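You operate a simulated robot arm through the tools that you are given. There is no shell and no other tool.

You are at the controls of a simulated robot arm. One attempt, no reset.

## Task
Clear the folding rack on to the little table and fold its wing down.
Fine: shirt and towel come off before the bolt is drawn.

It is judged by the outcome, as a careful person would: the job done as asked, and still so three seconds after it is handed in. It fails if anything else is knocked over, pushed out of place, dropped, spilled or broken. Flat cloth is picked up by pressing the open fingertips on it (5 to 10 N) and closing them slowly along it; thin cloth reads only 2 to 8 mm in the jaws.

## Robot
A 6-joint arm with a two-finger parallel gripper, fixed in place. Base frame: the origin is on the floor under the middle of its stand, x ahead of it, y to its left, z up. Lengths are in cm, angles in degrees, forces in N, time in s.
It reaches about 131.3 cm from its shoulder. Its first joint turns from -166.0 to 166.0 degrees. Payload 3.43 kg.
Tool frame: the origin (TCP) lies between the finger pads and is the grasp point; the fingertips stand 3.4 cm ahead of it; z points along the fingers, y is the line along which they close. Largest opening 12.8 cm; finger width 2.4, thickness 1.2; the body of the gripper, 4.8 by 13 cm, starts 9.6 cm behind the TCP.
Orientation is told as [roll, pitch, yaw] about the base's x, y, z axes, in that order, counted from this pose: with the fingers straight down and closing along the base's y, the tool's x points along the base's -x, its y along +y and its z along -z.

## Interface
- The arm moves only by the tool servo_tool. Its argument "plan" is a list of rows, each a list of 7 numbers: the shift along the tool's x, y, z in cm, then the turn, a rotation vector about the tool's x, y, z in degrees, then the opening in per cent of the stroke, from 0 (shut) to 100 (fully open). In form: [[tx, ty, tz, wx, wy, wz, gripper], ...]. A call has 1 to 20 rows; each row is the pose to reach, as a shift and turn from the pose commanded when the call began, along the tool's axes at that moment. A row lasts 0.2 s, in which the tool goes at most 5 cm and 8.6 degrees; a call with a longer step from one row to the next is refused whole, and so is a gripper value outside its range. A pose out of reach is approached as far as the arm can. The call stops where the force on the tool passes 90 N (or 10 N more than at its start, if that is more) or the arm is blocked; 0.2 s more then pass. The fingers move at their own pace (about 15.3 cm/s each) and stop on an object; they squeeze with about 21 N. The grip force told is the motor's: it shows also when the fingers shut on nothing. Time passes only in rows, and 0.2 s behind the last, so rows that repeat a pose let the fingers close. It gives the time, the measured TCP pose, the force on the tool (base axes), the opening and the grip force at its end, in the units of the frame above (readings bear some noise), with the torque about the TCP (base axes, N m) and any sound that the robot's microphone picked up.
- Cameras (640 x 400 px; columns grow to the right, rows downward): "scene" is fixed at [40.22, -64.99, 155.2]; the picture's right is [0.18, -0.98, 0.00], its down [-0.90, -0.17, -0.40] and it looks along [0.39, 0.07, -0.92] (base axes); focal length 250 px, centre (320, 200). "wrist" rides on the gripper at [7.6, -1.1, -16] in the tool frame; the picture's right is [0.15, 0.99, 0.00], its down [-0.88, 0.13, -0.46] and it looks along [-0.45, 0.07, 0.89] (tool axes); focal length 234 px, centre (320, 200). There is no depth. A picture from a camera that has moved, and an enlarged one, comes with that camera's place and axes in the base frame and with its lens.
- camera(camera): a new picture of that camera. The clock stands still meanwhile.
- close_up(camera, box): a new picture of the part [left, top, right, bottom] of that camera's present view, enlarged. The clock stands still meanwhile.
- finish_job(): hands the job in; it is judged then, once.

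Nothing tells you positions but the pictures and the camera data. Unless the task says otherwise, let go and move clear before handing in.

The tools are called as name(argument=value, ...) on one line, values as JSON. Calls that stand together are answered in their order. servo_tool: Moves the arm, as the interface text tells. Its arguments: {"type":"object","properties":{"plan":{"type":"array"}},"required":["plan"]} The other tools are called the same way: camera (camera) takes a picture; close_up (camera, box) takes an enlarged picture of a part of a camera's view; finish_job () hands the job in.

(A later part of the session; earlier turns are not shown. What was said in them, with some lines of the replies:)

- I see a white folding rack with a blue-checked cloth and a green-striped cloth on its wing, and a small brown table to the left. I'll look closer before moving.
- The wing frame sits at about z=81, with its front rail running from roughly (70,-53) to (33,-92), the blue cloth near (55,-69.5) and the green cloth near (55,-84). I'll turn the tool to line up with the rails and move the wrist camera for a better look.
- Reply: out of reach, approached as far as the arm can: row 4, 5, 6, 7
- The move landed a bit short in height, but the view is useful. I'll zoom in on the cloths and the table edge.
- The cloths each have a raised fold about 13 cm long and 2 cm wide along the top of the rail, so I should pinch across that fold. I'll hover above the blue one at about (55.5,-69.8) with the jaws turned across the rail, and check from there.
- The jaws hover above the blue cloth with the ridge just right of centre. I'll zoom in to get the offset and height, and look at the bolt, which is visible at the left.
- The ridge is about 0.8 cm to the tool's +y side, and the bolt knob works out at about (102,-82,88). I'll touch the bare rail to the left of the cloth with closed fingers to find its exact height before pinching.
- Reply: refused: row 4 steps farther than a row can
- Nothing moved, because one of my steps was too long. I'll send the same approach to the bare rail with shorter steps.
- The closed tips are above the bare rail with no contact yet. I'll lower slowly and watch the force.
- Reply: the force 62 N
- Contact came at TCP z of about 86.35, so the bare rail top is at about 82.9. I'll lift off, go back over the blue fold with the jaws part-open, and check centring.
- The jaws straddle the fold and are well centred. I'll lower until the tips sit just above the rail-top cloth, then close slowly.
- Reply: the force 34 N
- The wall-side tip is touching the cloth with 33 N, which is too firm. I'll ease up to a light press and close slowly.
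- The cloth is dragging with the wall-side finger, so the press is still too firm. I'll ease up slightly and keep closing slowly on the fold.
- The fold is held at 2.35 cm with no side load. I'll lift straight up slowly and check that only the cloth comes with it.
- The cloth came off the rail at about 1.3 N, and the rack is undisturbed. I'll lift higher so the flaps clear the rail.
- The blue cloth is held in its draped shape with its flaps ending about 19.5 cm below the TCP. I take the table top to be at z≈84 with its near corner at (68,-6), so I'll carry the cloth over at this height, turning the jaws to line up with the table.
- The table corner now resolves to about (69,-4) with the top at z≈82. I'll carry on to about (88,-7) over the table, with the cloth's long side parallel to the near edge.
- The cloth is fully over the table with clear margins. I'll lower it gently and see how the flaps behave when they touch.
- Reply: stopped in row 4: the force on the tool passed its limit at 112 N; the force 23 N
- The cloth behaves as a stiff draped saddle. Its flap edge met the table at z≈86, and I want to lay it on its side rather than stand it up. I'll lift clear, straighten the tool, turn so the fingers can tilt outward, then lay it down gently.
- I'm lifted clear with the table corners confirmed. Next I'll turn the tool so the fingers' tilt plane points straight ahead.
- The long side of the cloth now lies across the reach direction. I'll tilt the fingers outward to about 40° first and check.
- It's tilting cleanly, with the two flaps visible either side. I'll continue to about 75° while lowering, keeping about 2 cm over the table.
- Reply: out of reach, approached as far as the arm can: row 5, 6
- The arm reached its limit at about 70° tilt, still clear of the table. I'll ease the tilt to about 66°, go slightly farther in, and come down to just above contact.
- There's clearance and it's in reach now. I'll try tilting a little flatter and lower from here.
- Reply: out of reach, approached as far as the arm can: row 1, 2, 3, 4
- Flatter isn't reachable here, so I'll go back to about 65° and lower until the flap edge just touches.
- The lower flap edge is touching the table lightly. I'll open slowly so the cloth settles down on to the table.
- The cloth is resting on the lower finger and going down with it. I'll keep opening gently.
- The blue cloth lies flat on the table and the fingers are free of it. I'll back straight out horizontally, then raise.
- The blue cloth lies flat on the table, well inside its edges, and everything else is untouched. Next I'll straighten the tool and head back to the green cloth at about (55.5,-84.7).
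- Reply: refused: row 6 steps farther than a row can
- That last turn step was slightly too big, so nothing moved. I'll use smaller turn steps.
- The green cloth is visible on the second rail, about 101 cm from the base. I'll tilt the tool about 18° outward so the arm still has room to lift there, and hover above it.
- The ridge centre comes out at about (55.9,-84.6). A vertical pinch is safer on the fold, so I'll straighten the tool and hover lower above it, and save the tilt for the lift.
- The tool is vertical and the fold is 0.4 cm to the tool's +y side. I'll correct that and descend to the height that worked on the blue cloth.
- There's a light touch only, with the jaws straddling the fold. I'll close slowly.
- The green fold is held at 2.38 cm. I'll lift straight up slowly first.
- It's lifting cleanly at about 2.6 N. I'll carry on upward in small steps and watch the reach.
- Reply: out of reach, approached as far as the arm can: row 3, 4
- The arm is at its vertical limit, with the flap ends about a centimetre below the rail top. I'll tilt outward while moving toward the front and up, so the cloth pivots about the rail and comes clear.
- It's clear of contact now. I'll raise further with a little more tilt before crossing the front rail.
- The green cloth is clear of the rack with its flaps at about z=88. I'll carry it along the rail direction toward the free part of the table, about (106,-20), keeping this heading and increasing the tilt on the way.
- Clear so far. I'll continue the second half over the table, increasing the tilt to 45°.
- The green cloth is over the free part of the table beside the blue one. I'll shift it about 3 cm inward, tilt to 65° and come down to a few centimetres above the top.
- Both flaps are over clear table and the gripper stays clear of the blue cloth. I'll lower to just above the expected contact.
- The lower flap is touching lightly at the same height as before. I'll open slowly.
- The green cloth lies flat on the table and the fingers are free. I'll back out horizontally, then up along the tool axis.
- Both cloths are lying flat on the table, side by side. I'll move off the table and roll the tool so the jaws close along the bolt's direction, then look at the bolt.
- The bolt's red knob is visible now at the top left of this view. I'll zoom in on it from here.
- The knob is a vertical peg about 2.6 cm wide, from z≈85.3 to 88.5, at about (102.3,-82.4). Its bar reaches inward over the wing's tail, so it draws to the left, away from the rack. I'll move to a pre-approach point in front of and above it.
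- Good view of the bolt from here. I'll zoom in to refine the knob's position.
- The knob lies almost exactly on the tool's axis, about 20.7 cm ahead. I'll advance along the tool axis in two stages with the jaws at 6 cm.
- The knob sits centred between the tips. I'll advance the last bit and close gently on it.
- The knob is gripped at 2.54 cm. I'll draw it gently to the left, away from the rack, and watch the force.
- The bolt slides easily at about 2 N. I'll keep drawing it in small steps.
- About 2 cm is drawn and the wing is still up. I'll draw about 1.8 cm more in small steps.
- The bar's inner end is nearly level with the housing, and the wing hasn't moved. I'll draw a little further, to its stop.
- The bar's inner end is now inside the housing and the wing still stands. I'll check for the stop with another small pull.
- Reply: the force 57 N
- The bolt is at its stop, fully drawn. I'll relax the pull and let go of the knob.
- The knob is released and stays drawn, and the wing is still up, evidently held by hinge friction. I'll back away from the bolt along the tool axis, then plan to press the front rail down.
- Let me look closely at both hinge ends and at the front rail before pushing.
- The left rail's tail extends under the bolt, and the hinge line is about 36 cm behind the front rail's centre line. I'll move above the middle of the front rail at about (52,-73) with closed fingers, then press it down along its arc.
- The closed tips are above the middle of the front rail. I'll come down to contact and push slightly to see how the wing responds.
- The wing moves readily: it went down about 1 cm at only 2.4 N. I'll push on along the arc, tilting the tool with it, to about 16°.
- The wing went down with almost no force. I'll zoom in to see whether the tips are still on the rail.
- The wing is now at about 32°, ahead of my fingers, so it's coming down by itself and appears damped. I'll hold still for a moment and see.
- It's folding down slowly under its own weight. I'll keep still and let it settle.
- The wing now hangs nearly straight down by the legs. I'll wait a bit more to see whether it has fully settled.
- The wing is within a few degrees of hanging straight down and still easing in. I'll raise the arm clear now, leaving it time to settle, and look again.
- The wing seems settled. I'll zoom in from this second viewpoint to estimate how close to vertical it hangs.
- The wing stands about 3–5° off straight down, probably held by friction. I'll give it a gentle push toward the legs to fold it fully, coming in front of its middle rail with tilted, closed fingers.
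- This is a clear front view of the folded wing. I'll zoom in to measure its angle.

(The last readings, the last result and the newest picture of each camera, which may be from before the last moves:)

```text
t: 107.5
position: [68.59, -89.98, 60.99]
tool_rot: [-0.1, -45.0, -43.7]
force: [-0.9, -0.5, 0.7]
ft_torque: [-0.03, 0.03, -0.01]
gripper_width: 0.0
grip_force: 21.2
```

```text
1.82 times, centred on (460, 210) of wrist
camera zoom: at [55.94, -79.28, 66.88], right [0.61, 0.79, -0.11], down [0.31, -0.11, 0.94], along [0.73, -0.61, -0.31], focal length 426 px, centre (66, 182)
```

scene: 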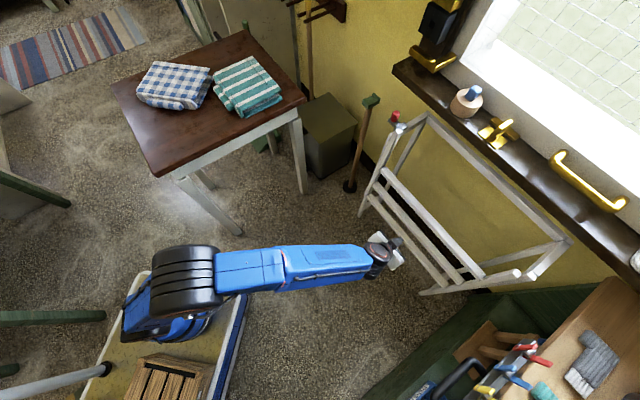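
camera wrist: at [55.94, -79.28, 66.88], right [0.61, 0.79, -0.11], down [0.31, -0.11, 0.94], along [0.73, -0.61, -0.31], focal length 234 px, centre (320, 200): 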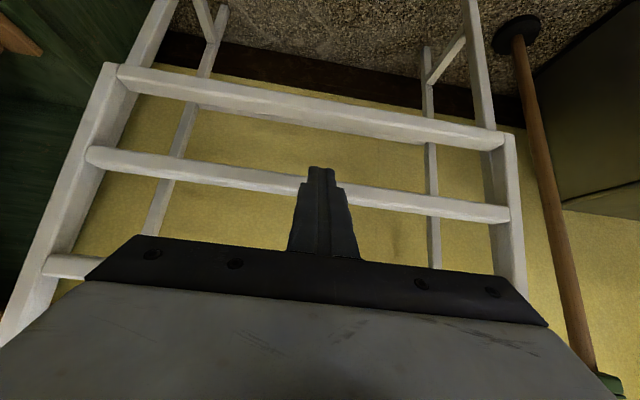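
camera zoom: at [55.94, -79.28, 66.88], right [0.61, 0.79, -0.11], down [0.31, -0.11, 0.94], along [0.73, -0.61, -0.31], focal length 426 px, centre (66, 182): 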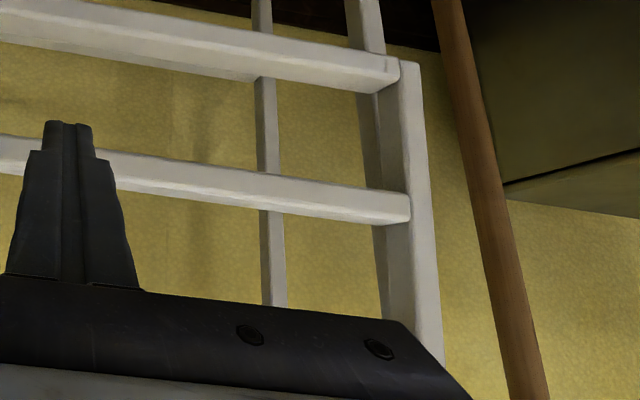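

The wing is about 5° short of straight down. I'll move forward until the tips meet the middle rail's front face, then press gently.

servo_tool(plan=[[-0.1, 0, 1.2, 0, 0, 0, 0], [-0.6, 0, 2.2, 0, 0, 0, 0], [-1.2, 0, 3.1, 0, 0, 0, 0], [-1.77, 0, 3.89, 0, 0, 0, 0], [-1.77, 0, 3.89, 0, 0, 0, 0]])

close_up(camera="wrist", box=[240, 120, 400, 240])

```text
t: 108.7
position: [71.39, -92.6, 59.53]
tool_rot: [-0.3, -45.0, -43.8]
force: [0.5, 0.2, 0.5]
ft_torque: [0.0, 0.0, -0.05]
gripper_width: 0.0
grip_force: 20.7
```

```text
3.33 times, centred on (320, 180) of wrist
camera zoom: at [58.77, -81.85, 65.42], right [0.61, 0.79, -0.11], down [0.31, -0.11, 0.94], along [0.73, -0.61, -0.31], focal length 781 px, centre (320, 267)
```

zoom: 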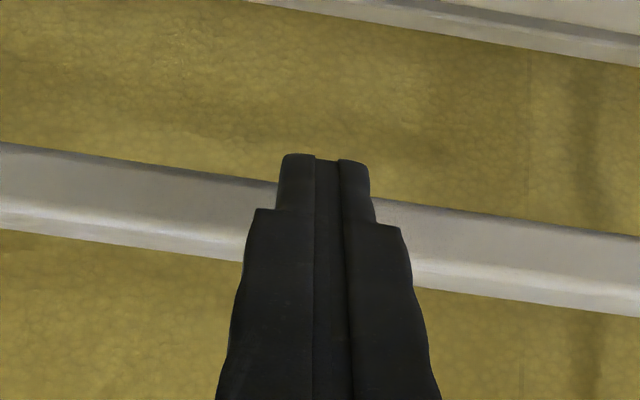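

servo_tool(plan=[[-0.28, 0, 0.28, 0, 0, 0, 0], [-0.57, 0, 0.57, 0, 0, 0, 0], [-0.85, 0, 0.85, 0, 0, 0, 0], [-1.13, 0, 1.13, 0, 0, 0, 0], [-1.41, 0, 1.41, 0, 0, 0, 0]])

close_up(camera="wrist", box=[240, 120, 400, 240])

```text
t: 109.8
position: [72.86, -94.05, 59.54]
tool_rot: [-0.2, -45.0, -43.7]
force: [-0.4, -0.5, 0.5]
ft_torque: [-0.02, -0.02, -0.02]
gripper_width: 0.0
grip_force: 21.2
```

```text
3.33 times, centred on (320, 180) of wrist
camera zoom: at [60.21, -83.27, 65.4], right [0.61, 0.79, -0.11], down [0.31, -0.11, 0.94], along [0.73, -0.61, -0.31], focal length 781 px, centre (320, 267)
```

zoom: 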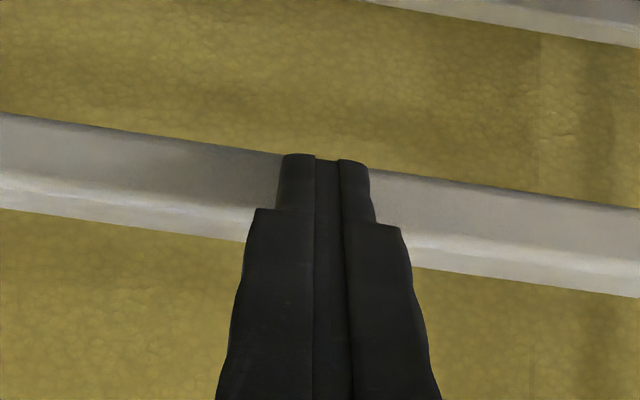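

No contact yet. I'll keep advancing in small steps.

servo_tool(plan=[[-0.28, 0, 0.28, 0, 0, 0, 0], [-0.57, 0, 0.57, 0, 0, 0, 0], [-0.85, 0, 0.85, 0, 0, 0, 0], [-1.06, 0, 1.06, 0, 0, 0, 0]])

close_up(camera="wrist", box=[160, 60, 480, 260])

```text
t: 110.8
position: [73.95, -94.98, 59.56]
tool_rot: [-0.2, -44.9, -43.7]
force: [-1.0, 0.6, -0.5]
ft_torque: [-0.01, 0.04, 0.02]
gripper_width: 0.0
grip_force: 20.8
```

```text
2.00 times, centred on (320, 160) of wrist
camera zoom: at [61.28, -84.28, 65.41], right [0.61, 0.79, -0.11], down [0.31, -0.11, 0.94], along [0.73, -0.61, -0.31], focal length 468 px, centre (320, 280)
```

zoom: 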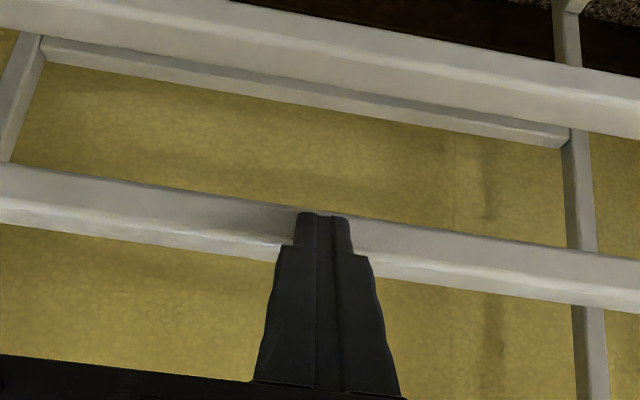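

servo_tool(plan=[[-0.28, 0, 0.28, 0, 0, 0, 0], [-0.57, 0, 0.57, 0, 0, 0, 0], [-0.85, 0, 0.85, 0, 0, 0, 0], [-0.85, 0, 0.85, 0, 0, 0, 0]])

close_up(camera="wrist", box=[160, 60, 480, 260])

close_up(camera="scene", box=[350, 100, 450, 220])

```text
t: 111.8
position: [74.71, -95.73, 59.45]
tool_rot: [-0.2, -45.0, -43.7]
force: [-9.7, 7.8, 3.7]
ft_torque: [0.06, 0.12, -0.12]
gripper_width: 0.01
grip_force: 21.2
```

```text
2.00 times, centred on (320, 160) of wrist
camera zoom: at [62.05, -85.09, 65.38], right [0.61, 0.79, -0.11], down [0.31, -0.11, 0.94], along [0.73, -0.61, -0.31], focal length 468 px, centre (320, 280)
```

zoom: 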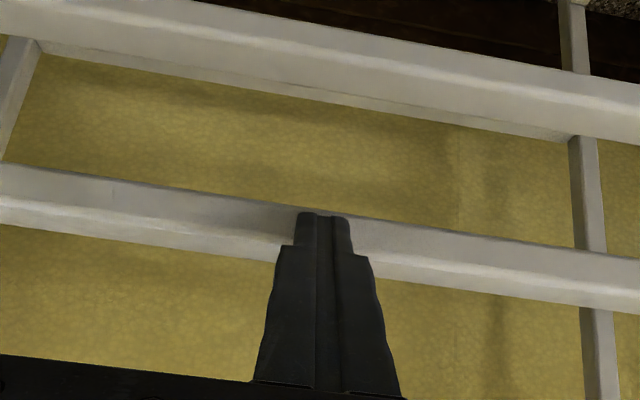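

```text
3.33 times, centred on (400, 160) of scene
camera zoom: at [40.22, -64.99, 155.2], right [0.18, -0.98, 0.0], down [-0.9, -0.17, -0.4], along [0.39, 0.07, -0.92], focal length 834 px, centre (53, 333)
```

zoom: 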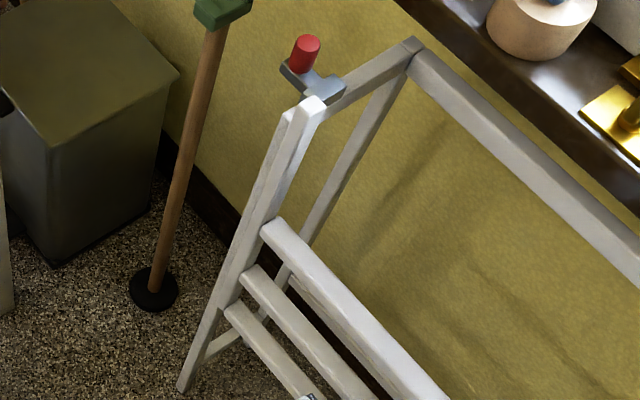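

The wing has moved in to vertical, with about 12 N now as it meets its stop. I'll back off gently and check that it stays.

servo_tool(plan=[[0.3, 0, -0.3, 0, 0, 0, 0], [0.8, 0, -0.8, 0, 0, 0, 0], [2, 0, -2, 0, 0, 0, 0], [4, 0, -4, 0, 0, 0, 0], [6, 0, -6.5, 0, 0, 0, 0], [8, 0, -9.5, 0, 0, 0, 0], [8, 0, -9.5, 0, 0, 0, 0]])

camera(camera="wrist")

close_up(camera="scene", box=[350, 100, 450, 220])

```text
t: 113.5
position: [65.89, -87.25, 60.74]
tool_rot: [-0.1, -44.8, -43.7]
force: [-1.5, -0.4, -0.3]
ft_torque: [0.0, -0.01, 0.0]
gripper_width: 0.0
grip_force: 20.3
```

```text
taken
camera wrist: at [53.09, -76.52, 66.58], right [0.61, 0.79, -0.11], down [0.31, -0.11, 0.94], along [0.73, -0.61, -0.31], focal length 234 px, centre (320, 200)
```

wrist: 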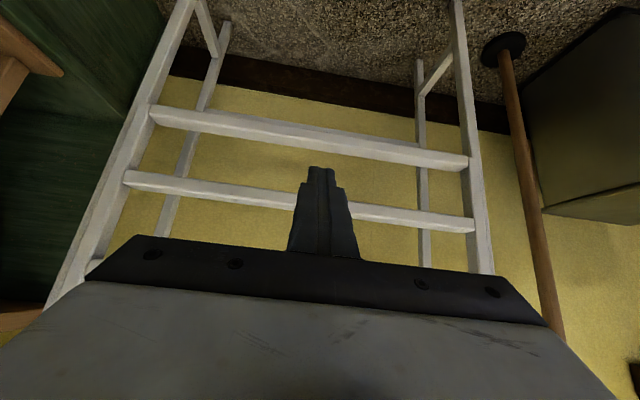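

```text
3.33 times, centred on (400, 160) of scene
camera zoom: at [40.22, -64.99, 155.2], right [0.18, -0.98, 0.0], down [-0.9, -0.17, -0.4], along [0.39, 0.07, -0.92], focal length 834 px, centre (53, 333)
```

zoom: 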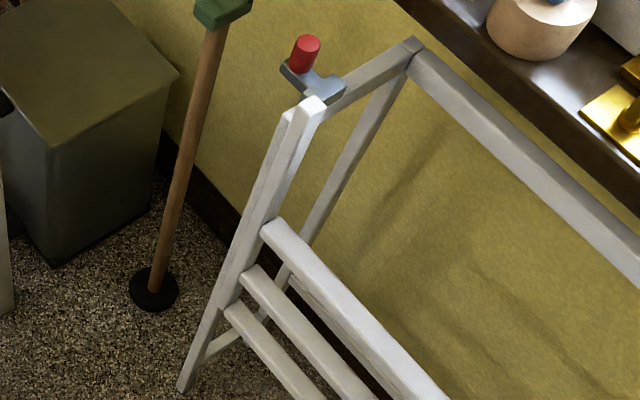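

The wing stays straight down against the legs and the rack hasn't shifted. I'll withdraw the arm up and away to a clear pose and do a final check.

servo_tool(plan=[[-0.2, 0.9, -4, 0, 3.2, 0, 10], [-0.3, 1.8, -8.3, 0, 6.4, 0, 20], [-0.5, 2.6, -12.6, 0, 9.6, 0, 30], [-0.7, 3.5, -16.9, 0, 12.8, 0, 30], [-0.8, 4.4, -21.2, 0, 16, 0, 30], [-1, 5.3, -25.5, 0, 19.2, 0, 30], [-1.2, 6.1, -29.8, 0, 22.4, 0, 30], [-1.3, 7, -34.1, 0, 25.6, 0, 30], [-1.5, 7.9, -38.4, 0, 28.8, 0, 30], [-1.6, 8.8, -42.7, 0, 32, 0, 30], [-1.8, 9.7, -47, 0, 35.2, 0, 30], [-2, 10.5, -51.3, 0, 38.4, 0, 30], [-2.1, 11.4, -55.6, 0, 41.6, 0, 30], [-2.3, 12.3, -59.9, 0, 44.8, 0, 30], [-2.3, 12.3, -59.9, 0, 44.8, 0, 30]])

camera(camera="scene")

camera(camera="wrist")

```text
t: 116.7
position: [45.11, -50.25, 104.5]
tool_rot: [-0.1, -0.1, -43.8]
force: [-0.5, 0.4, -0.5]
ft_torque: [0.02, 0.02, -0.03]
gripper_width: 3.83
grip_force: 0.1
```

```text
taken
```

scene: 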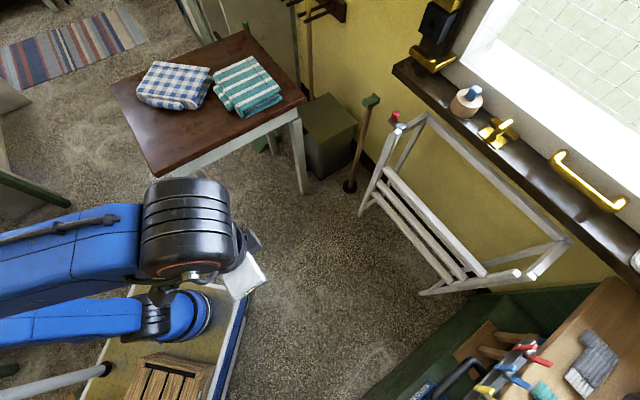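

```text
taken
camera wrist: at [38.97, -45.75, 120.39], right [0.58, 0.82, 0.0], down [0.73, -0.51, 0.46], along [0.37, -0.27, -0.89], focal length 234 px, centre (320, 200)
```

wrist: 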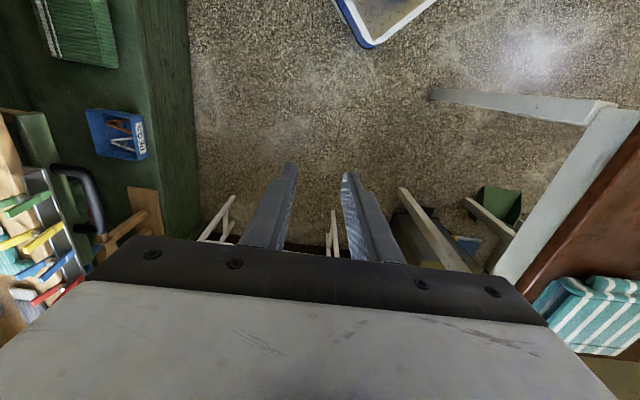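

Both cloths lie on the table and the wing hangs folded. One last close look before handing in.

servo_tool(plan=[[0, 0, 0, 0, 0, 0, 30], [0, 0, 0, 0, 0, 0, 30], [0, 0, 0, 0, 0, 0, 30], [0, 0, 0, 0, 0, 0, 30], [0, 0, 0, 0, 0, 0, 30]])

close_up(camera="scene", box=[340, 100, 580, 310])

close_up(camera="scene", box=[90, 10, 320, 200])

```text
t: 117.8
position: [45.1, -50.17, 104.47]
tool_rot: [-0.1, -0.2, -43.7]
force: [-0.2, -0.1, -0.4]
ft_torque: [0.0, -0.01, 0.01]
gripper_width: 3.86
grip_force: 0.0
```

```text
1.90 times, centred on (460, 205) of scene
camera zoom: at [40.22, -64.99, 155.2], right [0.18, -0.98, 0.0], down [-0.9, -0.17, -0.4], along [0.39, 0.07, -0.92], focal length 477 px, centre (53, 190)
```

zoom: 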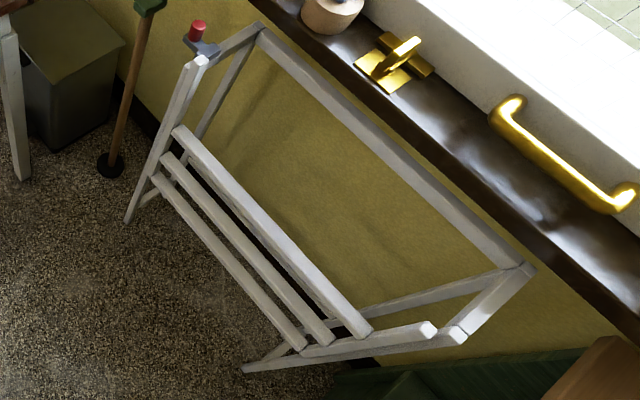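

```text
2.11 times, centred on (205, 105) of scene
camera zoom: at [40.22, -64.99, 155.2], right [0.18, -0.98, 0.0], down [-0.9, -0.17, -0.4], along [0.39, 0.07, -0.92], focal length 527 px, centre (562, 400)
```

zoom: 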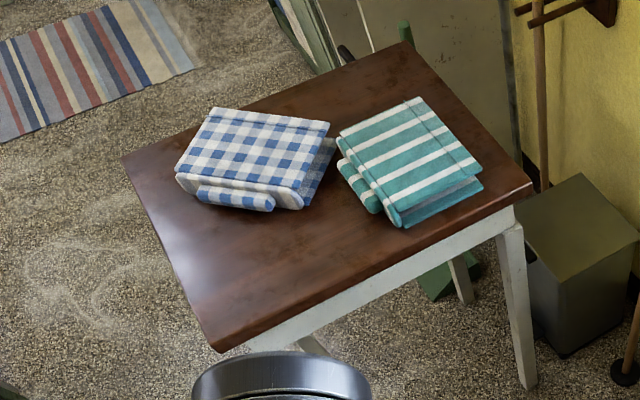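

Both cloths lie on the little table, the bolt is drawn, and the wing hangs folded straight down against the legs. The arm is clear and nothing else has moved, so I'm handing in.

finish_job()

```text
The job is handed in.
```

The job is done and handed in. The blue-checked and green-striped cloths came off the rack first and now lie flat, side by side, on the little table.

After that I drew the bolt to its stop. I started the wing down with the fingers and it swung down the rest of the way by itself. It stopped about 5° short, so I pushed it gently until it met its stop, hanging straight down beside the legs.

In the last pictures nothing else looked moved or knocked over, and the arm was clear of everything. While I was first lowering the blue cloth, its edge met the table harder than I meant, at about 112 N. Nothing shifted, and I set it down gently afterwards.
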